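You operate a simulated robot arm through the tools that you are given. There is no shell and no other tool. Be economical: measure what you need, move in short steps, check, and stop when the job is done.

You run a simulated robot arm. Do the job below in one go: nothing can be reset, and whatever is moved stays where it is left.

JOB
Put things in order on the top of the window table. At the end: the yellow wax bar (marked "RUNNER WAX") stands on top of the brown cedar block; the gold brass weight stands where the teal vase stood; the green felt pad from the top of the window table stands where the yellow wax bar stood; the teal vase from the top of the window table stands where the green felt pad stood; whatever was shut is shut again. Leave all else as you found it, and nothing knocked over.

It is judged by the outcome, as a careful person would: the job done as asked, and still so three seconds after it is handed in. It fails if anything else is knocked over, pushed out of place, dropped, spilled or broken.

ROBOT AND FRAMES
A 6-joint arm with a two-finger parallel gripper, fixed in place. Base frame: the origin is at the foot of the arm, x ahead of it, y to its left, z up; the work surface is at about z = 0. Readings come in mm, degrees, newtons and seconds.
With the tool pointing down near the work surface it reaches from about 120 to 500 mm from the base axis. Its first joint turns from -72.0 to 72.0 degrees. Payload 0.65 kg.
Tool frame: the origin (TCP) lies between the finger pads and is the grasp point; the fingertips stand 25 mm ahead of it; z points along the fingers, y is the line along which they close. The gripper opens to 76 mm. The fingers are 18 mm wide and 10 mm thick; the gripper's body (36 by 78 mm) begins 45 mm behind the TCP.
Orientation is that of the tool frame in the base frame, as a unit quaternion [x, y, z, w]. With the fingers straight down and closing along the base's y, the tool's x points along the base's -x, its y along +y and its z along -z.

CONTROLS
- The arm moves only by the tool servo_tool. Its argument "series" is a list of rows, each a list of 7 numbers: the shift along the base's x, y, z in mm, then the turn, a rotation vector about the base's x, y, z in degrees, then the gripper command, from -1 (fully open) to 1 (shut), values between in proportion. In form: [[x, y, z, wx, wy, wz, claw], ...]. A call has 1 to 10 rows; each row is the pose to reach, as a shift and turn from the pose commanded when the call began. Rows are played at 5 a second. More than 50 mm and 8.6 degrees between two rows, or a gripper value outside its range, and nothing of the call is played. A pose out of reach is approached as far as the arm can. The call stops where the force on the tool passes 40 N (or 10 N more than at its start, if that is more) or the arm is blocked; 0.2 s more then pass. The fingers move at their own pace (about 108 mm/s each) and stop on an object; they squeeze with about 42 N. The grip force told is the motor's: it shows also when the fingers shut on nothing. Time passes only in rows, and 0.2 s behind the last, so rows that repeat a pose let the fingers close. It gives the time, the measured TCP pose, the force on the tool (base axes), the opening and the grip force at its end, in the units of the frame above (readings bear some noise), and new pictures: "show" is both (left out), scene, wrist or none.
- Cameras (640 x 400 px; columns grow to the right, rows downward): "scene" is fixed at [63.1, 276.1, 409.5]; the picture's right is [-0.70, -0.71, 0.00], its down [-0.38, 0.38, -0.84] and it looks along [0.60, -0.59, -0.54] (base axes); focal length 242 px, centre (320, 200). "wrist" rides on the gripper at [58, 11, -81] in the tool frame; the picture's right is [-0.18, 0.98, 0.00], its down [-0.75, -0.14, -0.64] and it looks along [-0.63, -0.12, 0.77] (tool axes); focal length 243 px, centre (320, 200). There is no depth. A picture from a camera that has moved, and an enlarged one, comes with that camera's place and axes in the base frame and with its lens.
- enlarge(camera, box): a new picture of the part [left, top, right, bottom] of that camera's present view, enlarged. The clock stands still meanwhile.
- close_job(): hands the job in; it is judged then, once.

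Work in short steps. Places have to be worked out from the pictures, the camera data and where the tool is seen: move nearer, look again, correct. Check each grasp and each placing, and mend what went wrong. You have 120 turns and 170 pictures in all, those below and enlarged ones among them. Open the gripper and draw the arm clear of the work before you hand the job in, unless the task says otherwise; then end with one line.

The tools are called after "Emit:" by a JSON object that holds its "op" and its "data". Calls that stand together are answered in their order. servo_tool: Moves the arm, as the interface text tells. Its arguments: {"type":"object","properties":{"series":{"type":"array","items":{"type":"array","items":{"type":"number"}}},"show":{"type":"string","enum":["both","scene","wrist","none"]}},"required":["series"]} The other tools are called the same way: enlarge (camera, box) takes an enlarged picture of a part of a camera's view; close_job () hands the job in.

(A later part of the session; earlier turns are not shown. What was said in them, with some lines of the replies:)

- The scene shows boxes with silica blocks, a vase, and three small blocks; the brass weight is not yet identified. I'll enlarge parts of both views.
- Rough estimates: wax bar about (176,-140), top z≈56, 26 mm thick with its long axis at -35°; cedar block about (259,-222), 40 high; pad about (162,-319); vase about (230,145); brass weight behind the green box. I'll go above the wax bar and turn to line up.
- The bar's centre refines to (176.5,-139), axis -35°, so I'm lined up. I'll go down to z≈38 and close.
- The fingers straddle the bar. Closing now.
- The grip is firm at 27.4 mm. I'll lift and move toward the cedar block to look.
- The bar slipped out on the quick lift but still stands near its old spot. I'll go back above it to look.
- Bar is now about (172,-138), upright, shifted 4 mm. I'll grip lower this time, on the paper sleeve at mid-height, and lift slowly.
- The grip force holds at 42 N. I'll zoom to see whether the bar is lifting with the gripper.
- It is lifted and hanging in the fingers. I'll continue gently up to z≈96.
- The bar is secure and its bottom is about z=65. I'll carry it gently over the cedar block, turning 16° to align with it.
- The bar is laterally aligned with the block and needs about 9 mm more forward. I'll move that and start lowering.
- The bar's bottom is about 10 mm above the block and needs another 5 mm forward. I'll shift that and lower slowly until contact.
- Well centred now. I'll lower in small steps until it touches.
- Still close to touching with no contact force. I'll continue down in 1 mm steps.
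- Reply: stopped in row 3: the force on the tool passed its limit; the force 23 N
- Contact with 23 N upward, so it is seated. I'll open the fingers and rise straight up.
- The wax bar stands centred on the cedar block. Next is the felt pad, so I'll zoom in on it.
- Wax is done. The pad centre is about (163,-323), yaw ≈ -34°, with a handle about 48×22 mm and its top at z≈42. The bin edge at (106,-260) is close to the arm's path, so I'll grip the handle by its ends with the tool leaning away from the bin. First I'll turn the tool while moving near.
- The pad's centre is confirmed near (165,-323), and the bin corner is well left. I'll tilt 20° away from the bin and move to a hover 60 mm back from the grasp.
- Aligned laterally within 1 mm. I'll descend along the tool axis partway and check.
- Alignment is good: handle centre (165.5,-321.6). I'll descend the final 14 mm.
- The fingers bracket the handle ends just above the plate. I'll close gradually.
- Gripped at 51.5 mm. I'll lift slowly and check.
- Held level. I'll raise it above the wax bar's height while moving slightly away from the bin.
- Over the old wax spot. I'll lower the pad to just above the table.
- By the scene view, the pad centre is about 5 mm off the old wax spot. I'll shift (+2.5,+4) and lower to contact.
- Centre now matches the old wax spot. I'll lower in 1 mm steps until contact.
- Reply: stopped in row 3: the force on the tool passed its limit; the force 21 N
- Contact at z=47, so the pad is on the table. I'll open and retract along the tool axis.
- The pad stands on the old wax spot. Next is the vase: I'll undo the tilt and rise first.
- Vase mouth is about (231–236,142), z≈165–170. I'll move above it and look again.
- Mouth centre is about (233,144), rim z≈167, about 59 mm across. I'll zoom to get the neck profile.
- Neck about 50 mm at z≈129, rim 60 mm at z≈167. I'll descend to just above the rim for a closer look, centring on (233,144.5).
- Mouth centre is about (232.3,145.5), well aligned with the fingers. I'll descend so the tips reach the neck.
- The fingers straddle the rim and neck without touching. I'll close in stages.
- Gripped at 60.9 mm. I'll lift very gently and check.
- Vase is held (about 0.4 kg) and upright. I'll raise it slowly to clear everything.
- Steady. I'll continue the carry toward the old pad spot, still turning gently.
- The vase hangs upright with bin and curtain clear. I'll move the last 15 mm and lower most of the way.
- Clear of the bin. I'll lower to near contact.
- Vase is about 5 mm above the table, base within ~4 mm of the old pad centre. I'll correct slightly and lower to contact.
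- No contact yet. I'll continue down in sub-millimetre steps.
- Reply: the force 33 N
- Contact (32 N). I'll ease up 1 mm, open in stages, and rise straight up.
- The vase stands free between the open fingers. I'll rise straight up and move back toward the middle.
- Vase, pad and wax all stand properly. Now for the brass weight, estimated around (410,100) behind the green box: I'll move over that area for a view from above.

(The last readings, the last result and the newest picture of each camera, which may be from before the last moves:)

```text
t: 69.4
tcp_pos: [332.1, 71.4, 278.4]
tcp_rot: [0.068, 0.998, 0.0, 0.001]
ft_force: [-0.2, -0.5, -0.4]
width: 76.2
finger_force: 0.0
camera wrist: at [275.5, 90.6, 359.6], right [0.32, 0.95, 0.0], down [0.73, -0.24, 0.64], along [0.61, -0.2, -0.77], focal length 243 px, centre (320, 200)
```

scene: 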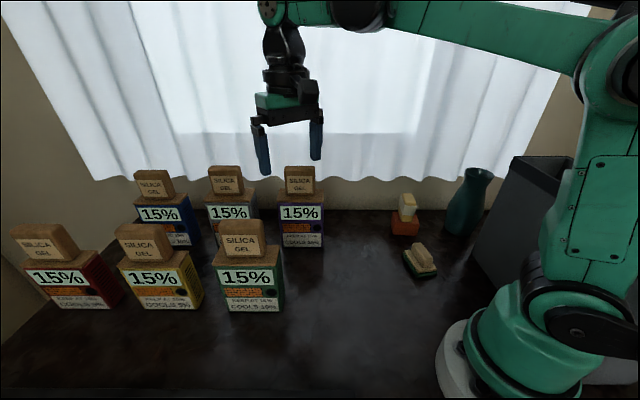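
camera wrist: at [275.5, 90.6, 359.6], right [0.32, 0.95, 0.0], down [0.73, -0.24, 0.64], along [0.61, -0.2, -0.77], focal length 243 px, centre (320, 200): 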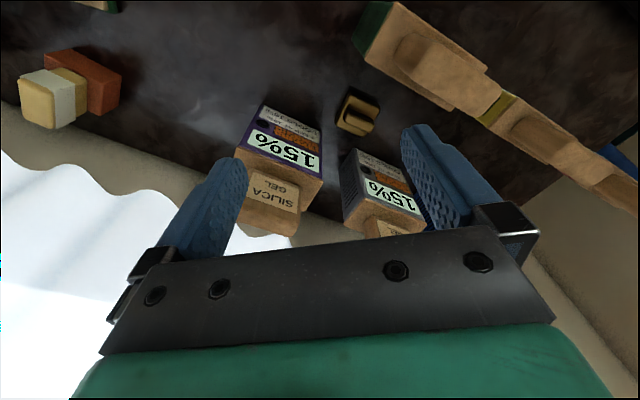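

Emit:
{"op": "enlarge", "data": {"camera": "wrist", "box": [260, 40, 460, 180]}}

```text
2.86 times, centred on (360, 110) of wrist
camera zoom: at [275.5, 90.6, 359.6], right [0.32, 0.95, 0.0], down [0.73, -0.24, 0.64], along [0.61, -0.2, -0.77], focal length 693 px, centre (206, 457)
```

zoom: 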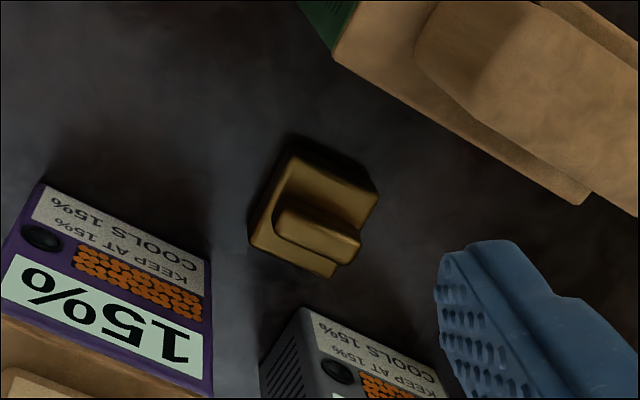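

The brass weight (block with a bar handle) is at about (412,101), edges at about 45°, with clear space in the lane between the box rows. I'll turn 56° so the fingers close across the handle and hover above it.

Emit:
{"op": "servo_tool", "data": {"series": [[12, 4, -5, 0, 0, 8, -1], [24, 8, -10, 0, 0, 16, -1], [36, 12, -15, 0, 0, 24, -1], [48, 16, -25, 0, 0, 32, -1], [60, 20, -35, 0, 0, 40, -1], [70, 25, -45, 0, 0, 48, -1], [78, 29, -55, 0, 0, 54, -1], [80, 30, -65, 0, 0, 54, -1], [80, 30, -75, 0, 0, 54, -1]]}}

Emit:
{"op": "enlarge", "data": {"camera": "wrist", "box": [230, 20, 430, 160]}}

```text
t: 71.4
tcp_pos: [411.8, 102.1, 201.5]
tcp_rot: [-0.392, 0.92, 0.0, 0.0]
ft_force: [-0.2, 0.7, 0.6]
width: 75.8
finger_force: 0.1
camera wrist: at [364.4, 68.0, 282.9], right [-0.58, 0.81, 0.0], down [0.62, 0.44, 0.64], along [0.52, 0.37, -0.77], focal length 243 px, centre (320, 200)
```

scene: 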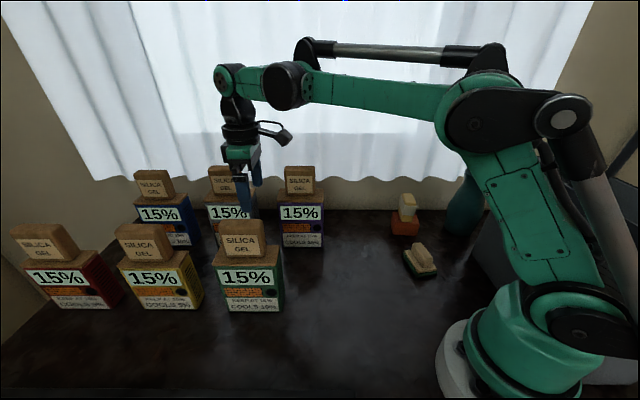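
wrist: 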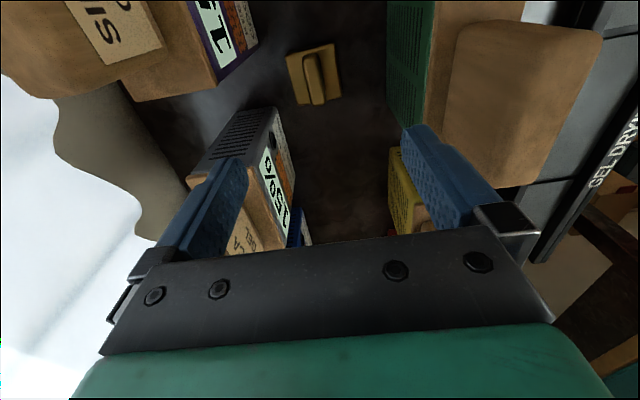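

```text
2.86 times, centred on (330, 90) of wrist
camera zoom: at [364.4, 68.0, 282.9], right [-0.58, 0.81, 0.0], down [0.62, 0.44, 0.64], along [0.52, 0.37, -0.77], focal length 693 px, centre (291, 514)
```

zoom: 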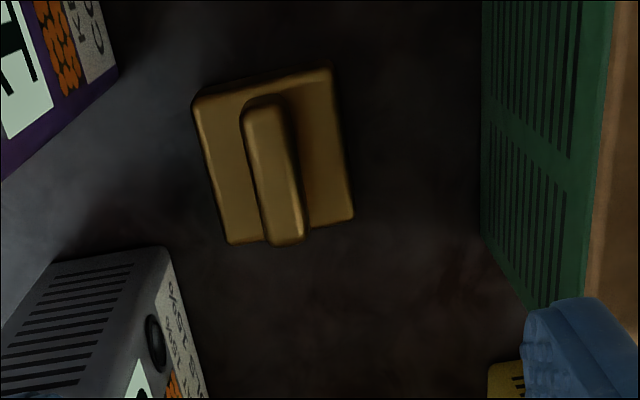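

The weight's base centre is about (415.5,98.5), 46 mm square and aligned with the fingers. I'll straddle the base: shift (+3.7,-3.5) and descend partway.

Emit:
{"op": "servo_tool", "data": {"series": [[2, -2, -20, 0, 0, 0, -1], [3.7, -3.5, -45, 0, 0, 0, -1], [3.7, -3.5, -70, 0, 0, 0, -1], [3.7, -3.5, -95, 0, 0, 0, -1], [3.7, -3.5, -100, 0, 0, 0, -1], [3.7, -3.5, -100, 0, 0, 0, -1]]}}

```text
t: 72.8
tcp_pos: [414.8, 96.5, 103.4]
tcp_rot: [-0.391, 0.92, 0.0, 0.002]
ft_force: [-0.2, -0.1, -0.4]
width: 76.1
finger_force: 0.0
camera wrist: at [366.8, 63.0, 184.3], right [-0.58, 0.81, 0.0], down [0.62, 0.44, 0.64], along [0.52, 0.37, -0.77], focal length 243 px, centre (320, 200)
```

scene: 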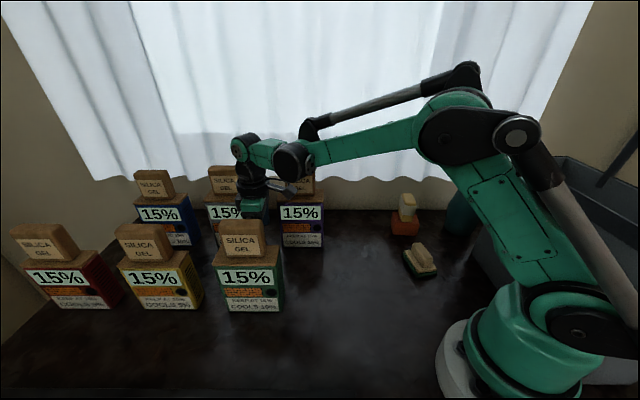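
wrist: 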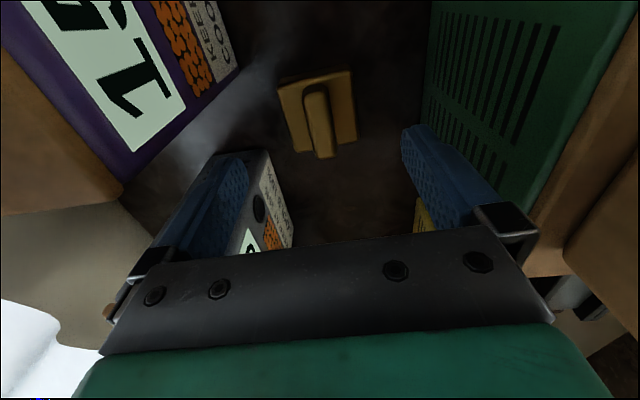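

Centred within 1 mm and the fingers drop between boxes with about 20 mm of room. I'll descend in steps to z≈30.

Emit:
{"op": "servo_tool", "data": {"series": [[0.3, 0.5, -15, 0, 0, 0, -1], [0.5, 1, -30, 0, 0, 0, -1], [0.5, 1, -42, 0, 0, 0, -1], [0.5, 1, -42, 0, 0, 0, -1]], "show": "wrist"}}

```text
t: 73.8
tcp_pos: [414.5, 98.8, 61.7]
tcp_rot: [-0.392, 0.92, 0.001, 0.001]
ft_force: [0.2, 0.5, 0.9]
width: 76.2
finger_force: 0.0
camera wrist: at [366.9, 65.7, 143.5], right [-0.58, 0.81, 0.0], down [0.62, 0.44, 0.64], along [0.52, 0.37, -0.77], focal length 243 px, centre (320, 200)
```

wrist: 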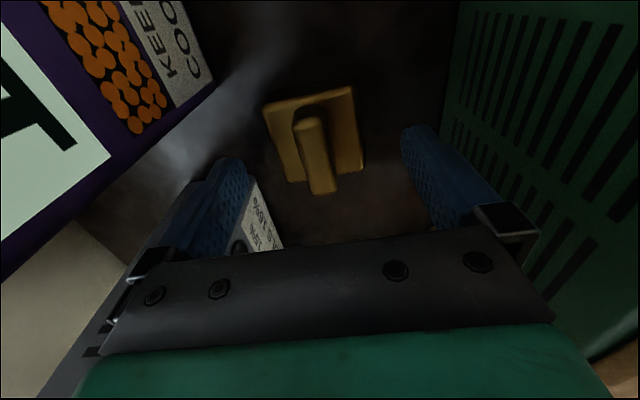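

Still clear. I'll apply a small recentre and go down to z≈30.

Emit:
{"op": "servo_tool", "data": {"series": [[1.2, -1.5, -10, 0, 0, 0, -1], [1.2, -1.5, -20, 0, 0, 0, -1], [1.2, -1.5, -28, 0, 0, 0, -1], [1.2, -1.5, -32, 0, 0, 0, -1], [1.2, -1.5, -32, 0, 0, 0, -1]], "show": "wrist"}}

```text
t: 75.0
tcp_pos: [418.2, 97.3, 27.4]
tcp_rot: [-0.392, 0.92, 0.001, 0.001]
ft_force: [0.3, 0.1, -1.5]
width: 76.1
finger_force: 0.1
camera wrist: at [370.2, 63.9, 109.3], right [-0.58, 0.81, 0.0], down [0.62, 0.44, 0.64], along [0.52, 0.37, -0.77], focal length 243 px, centre (320, 200)
```

wrist: 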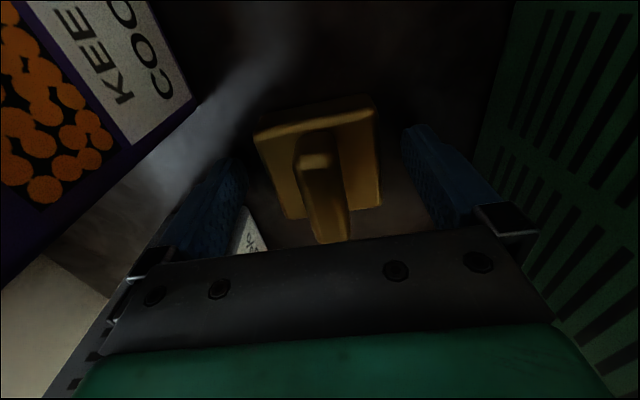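

Fingers straddle the base with tips just above the table. I'll close gradually.

Emit:
{"op": "servo_tool", "data": {"series": [[0, 0, 0, 0, 0, 0, -0.6], [0, 0, 0, 0, 0, 0, -0.3], [0, 0, 0, 0, 0, 0, 0], [0, 0, 0, 0, 0, 0, 0.5], [0, 0, 0, 0, 0, 0, 1], [0, 0, 0, 0, 0, 0, 1], [0, 0, 0, 0, 0, 0, 1]], "show": "wrist"}}

```text
t: 76.6
tcp_pos: [417.9, 97.9, 27.5]
tcp_rot: [-0.391, 0.92, 0.0, 0.001]
ft_force: [-1.8, 1.3, -0.5]
width: 49.4
finger_force: 42.4
camera wrist: at [370.1, 63.9, 109.4], right [-0.58, 0.81, 0.0], down [0.62, 0.44, 0.64], along [0.52, 0.37, -0.77], focal length 243 px, centre (320, 200)
```

wrist: 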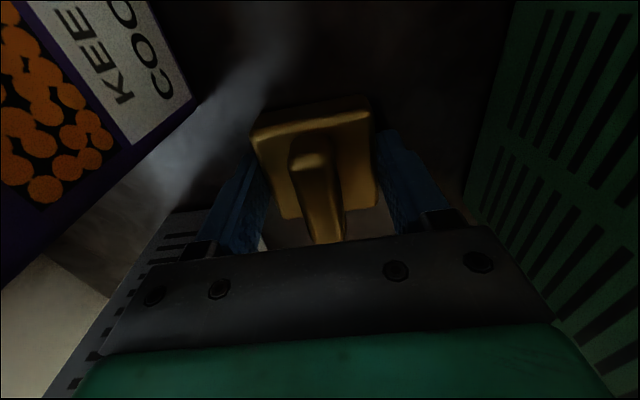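

Gripped at 49.4 mm. I'll lift slowly.

Emit:
{"op": "servo_tool", "data": {"series": [[0, 0, 0, 0, 0, 0, 1], [0, 0, 1, 0, 0, 0, 1], [0, 0, 3, 0, 0, 0, 1], [0, 0, 6, 0, 0, 0, 1], [0, 0, 10, 0, 0, 0, 1], [0, 0, 14, 0, 0, 0, 1], [0, 0, 18, 0, 0, 0, 1], [0, 0, 18, 0, 0, 0, 1]], "show": "wrist"}}

```text
t: 78.4
tcp_pos: [418.9, 97.8, 46.6]
tcp_rot: [-0.392, 0.92, 0.0, 0.001]
ft_force: [0.4, 0.7, -3.9]
width: 49.9
finger_force: 42.1
camera wrist: at [371.0, 63.9, 127.6], right [-0.58, 0.81, 0.0], down [0.62, 0.44, 0.64], along [0.52, 0.37, -0.77], focal length 243 px, centre (320, 200)
```

wrist: 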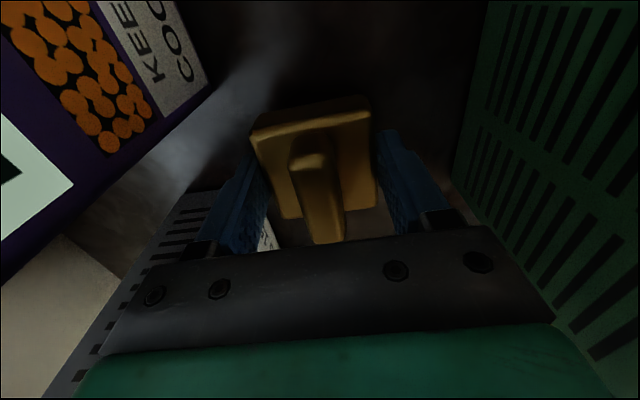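

Lifted, with the 4 N load showing. The boxes with silica blocks reach about z≈180, so I'll raise vertically to about 245.

Emit:
{"op": "servo_tool", "data": {"series": [[0, 0, 4, 0, 0, 0, 1], [0, 0, 10, 0, 0, 0, 1], [0, 0, 18, 0, 0, 0, 1], [0, 0, 28, 0, 0, 0, 1], [0, 0, 38, 0, 0, 0, 1], [0, 0, 48, 0, 0, 0, 1], [0, 0, 58, 0, 0, 0, 1], [0, 0, 68, 0, 0, 0, 1], [0, 0, 78, 0, 0, 0, 1], [0, 0, 88, 0, 0, 0, 1]], "show": "none"}}

Emit:
{"op": "servo_tool", "data": {"series": [[0, 0, 10, 0, 0, 0, 1], [0, 0, 20, 0, 0, 0, 1], [0, 0, 31, 0, 0, 0, 1], [0, 0, 42, 0, 0, 0, 1], [0, 0, 53, 0, 0, 0, 1], [0, 0, 64, 0, 0, 0, 1], [0, 0, 75, 0, 0, 0, 1], [0, 0, 86, 0, 0, 0, 1], [0, 0, 96, 0, 0, 0, 1], [0, 0, 105, 0, 0, 0, 1]]}}

```text
t: 80.6
tcp_pos: [417.7, 95.8, 136.5]
tcp_rot: [-0.392, 0.92, 0.0, 0.0]
ft_force: [0.1, 0.0, -3.9]
width: 49.5
finger_force: 41.4
```

```text
t: 82.8
tcp_pos: [418.4, 93.9, 239.5]
tcp_rot: [-0.392, 0.92, 0.0, 0.001]
ft_force: [1.0, -0.2, -4.5]
width: 49.4
finger_force: 42.3
camera wrist: at [370.4, 61.2, 320.8], right [-0.58, 0.81, 0.0], down [0.62, 0.44, 0.64], along [0.52, 0.37, -0.77], focal length 243 px, centre (320, 200)
```

scene: 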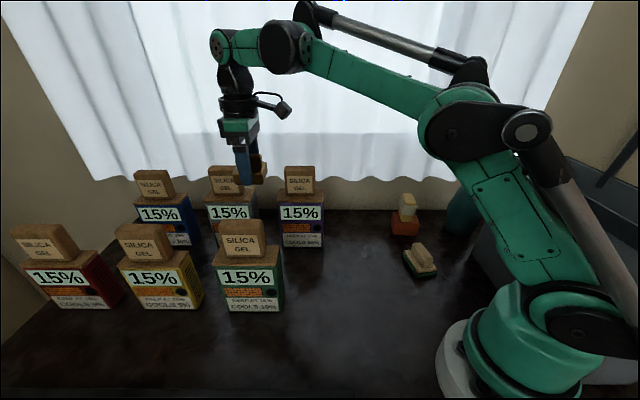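
wrist: 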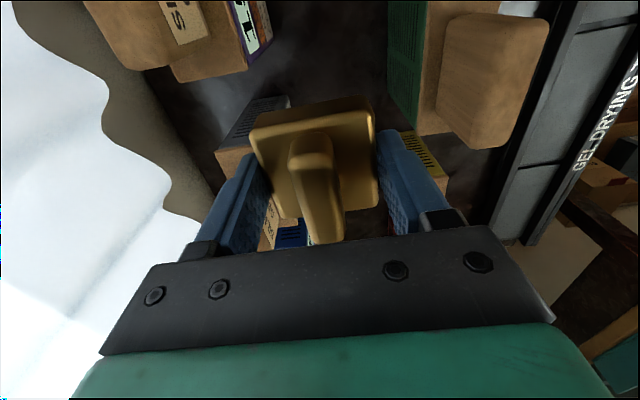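

Clear of the boxes. I'll carry the weight around the near side of the green box toward the vase's old spot (232,145.5).

Emit:
{"op": "servo_tool", "data": {"series": [[-5, -2, 2, 0, 0, 0, 1], [-15, -7, 4, 0, 0, 0, 1], [-28, -13, 5, 0, 0, 0, 1], [-42, -20, 5, 0, 0, 0, 1], [-56, -27, 5, 0, 0, 0, 1], [-70, -32, 5, 0, 0, 0, 1], [-85, -35, 5, 0, 0, 0, 1], [-100, -36, 5, 0, 0, 0, 1], [-115, -35, 5, 0, 0, 0, 1], [-128, -32, 5, 0, 0, 0, 1]], "show": "none"}}

Emit:
{"op": "servo_tool", "data": {"series": [[-10, 5, 0, 0, 0, 0, 1], [-22, 12, 0, 0, 0, 0, 1], [-34, 22, 0, 0, 0, 0, 1], [-44, 34, 0, 0, 0, 0, 1], [-52, 47, 0, 0, 0, 0, 1], [-57, 60, 0, 0, 0, 0, 1], [-59, 71, 0, 0, 0, 0, 1], [-59, 80, 0, 0, 0, 0, 1], [-59, 83, 0, 0, 0, 0, 1], [-59, 83, 0, 0, 0, 0, 1]]}}

```text
t: 85.0
tcp_pos: [290.0, 64.2, 242.6]
tcp_rot: [-0.392, 0.92, 0.001, 0.0]
ft_force: [-0.7, 0.9, -4.4]
width: 49.5
finger_force: 42.2
```

```text
t: 87.2
tcp_pos: [231.7, 147.2, 246.1]
tcp_rot: [-0.391, 0.92, 0.001, 0.001]
ft_force: [-0.7, 0.5, -4.3]
width: 49.7
finger_force: 42.4
camera wrist: at [183.2, 114.2, 325.8], right [-0.58, 0.81, 0.0], down [0.62, 0.44, 0.64], along [0.52, 0.37, -0.77], focal length 243 px, centre (320, 200)
```

scene: 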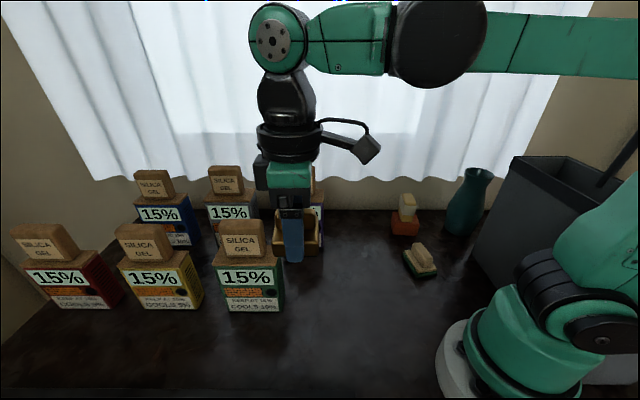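
wrist: 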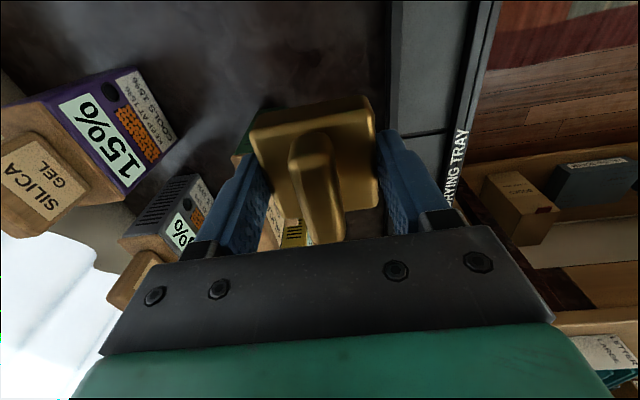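

Above the vase's old spot. I'll descend most of the way at moderate speed.

Emit:
{"op": "servo_tool", "data": {"series": [[0.5, -0.5, -6, 0, 0, 0, 1], [0.8, -1, -16, 0, 0, 0, 1], [0.8, -1.7, -28, 0, 0, 0, 1], [0.8, -1.7, -41, 0, 0, 0, 1], [0.8, -1.7, -54, 0, 0, 0, 1], [0.8, -1.7, -67, 0, 0, 0, 1], [0.8, -1.7, -80, 0, 0, 0, 1], [0.8, -1.7, -93, 0, 0, 0, 1], [0.8, -1.7, -105, 0, 0, 0, 1], [0.8, -1.7, -115, 0, 0, 0, 1]], "show": "none"}}

Emit:
{"op": "servo_tool", "data": {"series": [[0, 0, -10, 0, 0, 0, 1], [0, 0, -22, 0, 0, 0, 1], [0, 0, -34, 0, 0, 0, 1], [0, 0, -46, 0, 0, 0, 1], [0, 0, -58, 0, 0, 0, 1], [0, 0, -70, 0, 0, 0, 1], [0, 0, -80, 0, 0, 0, 1], [0, 0, -88, 0, 0, 0, 1], [0, 0, -92, 0, 0, 0, 1], [0, 0, -92, 0, 0, 0, 1]]}}

Emit:
{"op": "enlarge", "data": {"camera": "scene", "box": [230, 220, 390, 370]}}

```text
t: 89.4
tcp_pos: [231.8, 145.6, 128.5]
tcp_rot: [-0.392, 0.92, 0.0, 0.001]
ft_force: [-0.1, -0.5, -3.9]
width: 49.5
finger_force: 41.9
```

```text
t: 91.6
tcp_pos: [233.4, 146.1, 37.4]
tcp_rot: [-0.392, 0.92, 0.001, 0.001]
ft_force: [-0.3, 0.7, -3.9]
width: 49.3
finger_force: 42.0
camera wrist: at [184.6, 111.5, 118.4], right [-0.58, 0.81, 0.0], down [0.62, 0.44, 0.64], along [0.52, 0.37, -0.77], focal length 243 px, centre (320, 200)
```

scene: 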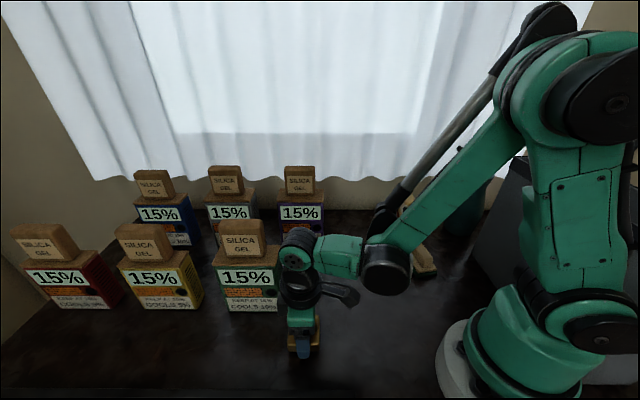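
wrist: 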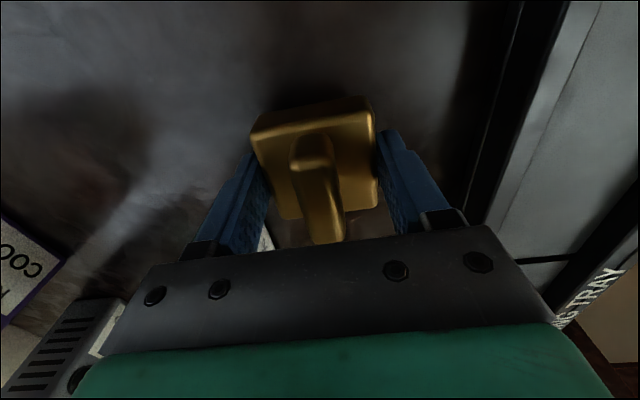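

```text
2.67 times, centred on (310, 295) of scene
camera zoom: at [63.1, 276.1, 409.5], right [-0.7, -0.71, 0.0], down [-0.38, 0.38, -0.84], along [0.6, -0.59, -0.54], focal length 644 px, centre (347, -53)
```

zoom: 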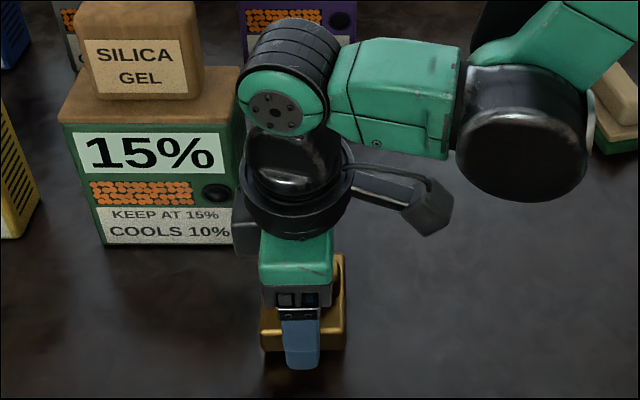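

The weight is about 10 mm above the table over the vase's old spot. I'll lower slowly to contact.

Emit:
{"op": "servo_tool", "data": {"series": [[0, 0, -3, 0, 0, 0, 1], [0, 0, -6, 0, 0, 0, 1], [0, 0, -7, 0, 0, 0, 1], [0, 0, -8, 0, 0, 0, 1], [0, 0, -9, 0, 0, 0, 1], [0, 0, -10, 0, 0, 0, 1], [0, 0, -10.5, 0, 0, 0, 1], [0, 0, -10.5, 0, 0, 0, 1]], "show": "none"}}

```text
t: 93.4
tcp_pos: [232.8, 145.9, 27.9]
tcp_rot: [-0.392, 0.92, 0.001, 0.0]
ft_force: [-6.3, -3.2, 34.1]
width: 49.6
finger_force: 42.0
```

Contact at z=28, so it is seated. I'll ease off, open, and rise.

Emit:
{"op": "servo_tool", "data": {"series": [[0, 0, 1, 0, 0, 0, 1], [0, 0, 1, 0, 0, 0, 0], [0, 0, 1, 0, 0, 0, -0.6], [0, 0, 1, 0, 0, 0, -1], [0, 0, 1, 0, 0, 0, -1], [0, 0, 20, 0, 0, 0, -1], [0, 0, 55, 0, 0, 0, -1], [0, 0, 100, 0, 0, 0, -1], [0, 0, 148, 0, 0, 0, -1], [0, 0, 195, 0, 0, 0, -1]]}}

Emit:
{"op": "enlarge", "data": {"camera": "scene", "box": [230, 220, 390, 370]}}

```text
t: 95.6
tcp_pos: [230.5, 145.9, 224.8]
tcp_rot: [-0.391, 0.92, 0.001, 0.001]
ft_force: [0.5, -0.4, 0.4]
width: 76.1
finger_force: 0.0
camera wrist: at [182.9, 112.1, 305.2], right [-0.58, 0.81, 0.0], down [0.62, 0.44, 0.64], along [0.52, 0.37, -0.77], focal length 243 px, centre (320, 200)
```

scene: 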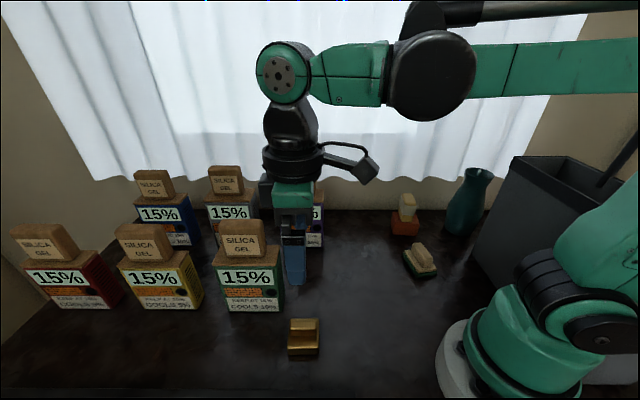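
wrist: 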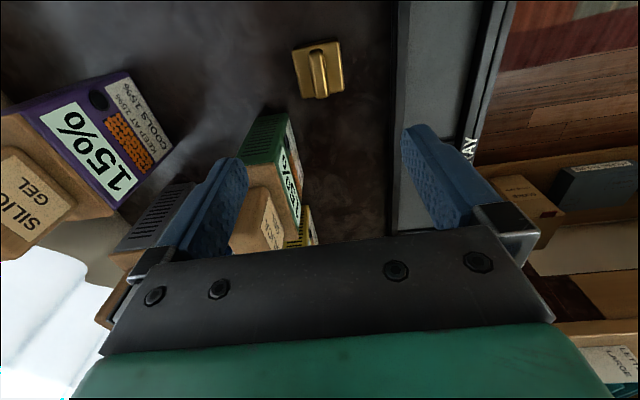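

```text
2.67 times, centred on (310, 295) of scene
camera zoom: at [63.1, 276.1, 409.5], right [-0.7, -0.71, 0.0], down [-0.38, 0.38, -0.84], along [0.6, -0.59, -0.54], focal length 644 px, centre (347, -53)
```

zoom: 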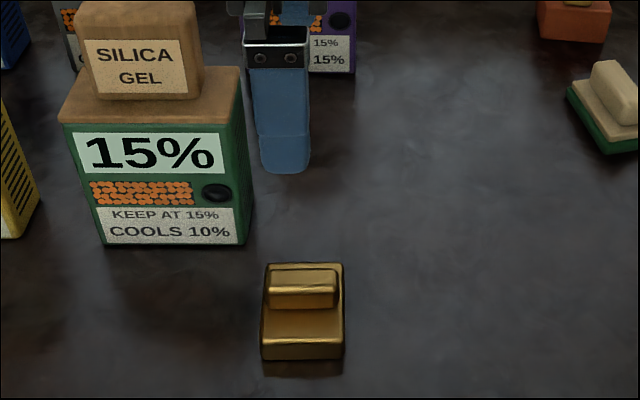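

All four items are in place and standing. I'll draw the arm clear to near its start pose and take a final look.

Emit:
{"op": "servo_tool", "data": {"series": [[0, -20, 30, 0, 0, -6, -1], [0, -50, 55, 0, 0, -12, -1], [-5, -85, 68, 0, 0, -18, -1], [-10, -120, 70, 0, 0, -24, -1], [-15, -150, 70, 0, 0, -30, -1], [-20, -180, 70, 0, 0, -36, -1], [-25, -205, 70, 0, 0, -42, -1], [-25, -205, 70, 0, 0, -46, -1], [-25, -205, 70, 0, 0, -46, -1]]}}

Emit:
{"op": "enlarge", "data": {"camera": "scene", "box": [370, 140, 520, 290]}}

```text
t: 97.6
tcp_pos: [206.2, -60.0, 292.5]
tcp_rot: [-0.002, 1.0, 0.0, 0.001]
ft_force: [0.1, -0.5, -0.8]
width: 76.0
finger_force: 0.1
camera wrist: at [147.8, -48.9, 373.6], right [0.18, 0.98, 0.0], down [0.75, -0.14, 0.64], along [0.63, -0.12, -0.77], focal length 243 px, centre (320, 200)
```

scene: 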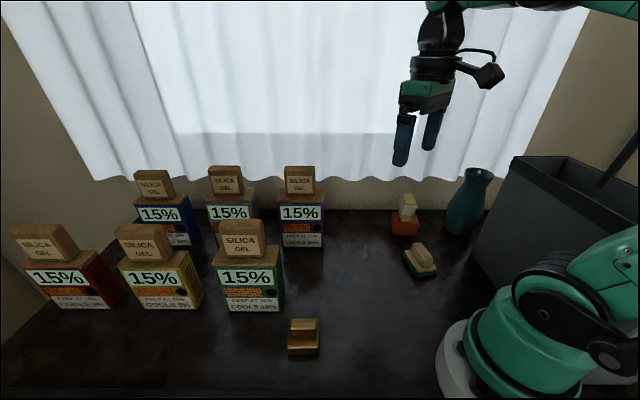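
wrist: 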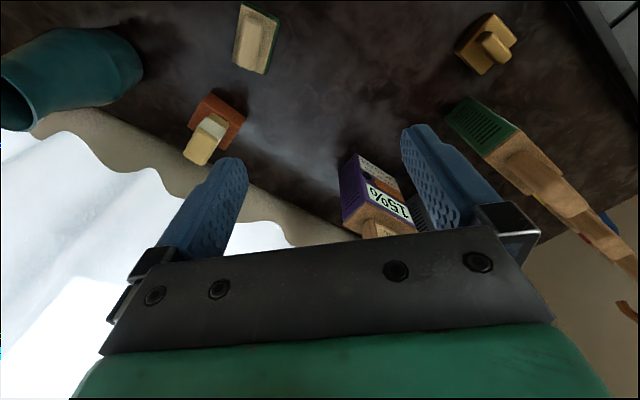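

```text
2.67 times, centred on (445, 215) of scene
camera zoom: at [63.1, 276.1, 409.5], right [-0.7, -0.71, 0.0], down [-0.38, 0.38, -0.84], along [0.6, -0.59, -0.54], focal length 644 px, centre (-13, 160)
```

zoom: 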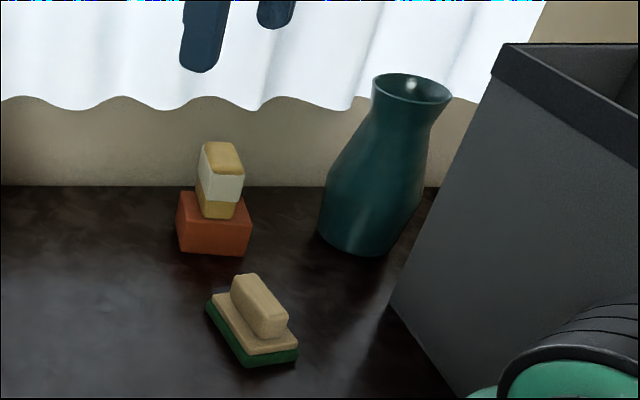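

Everything stands as asked, the boxes look undisturbed, and the gripper is open and clear of the work. I'm handing it in.

Emit:
{"op": "close_job", "data": {}}

```text
The job is handed in.
```

The job is handed in: the wax bar stands on the cedar block, the felt pad where the wax bar stood, the vase where the pad stood, and the brass weight where the vase stood. The wax bar slipped from the gripper on the first lift but stayed upright; nothing was knocked over, and I opened nothing.
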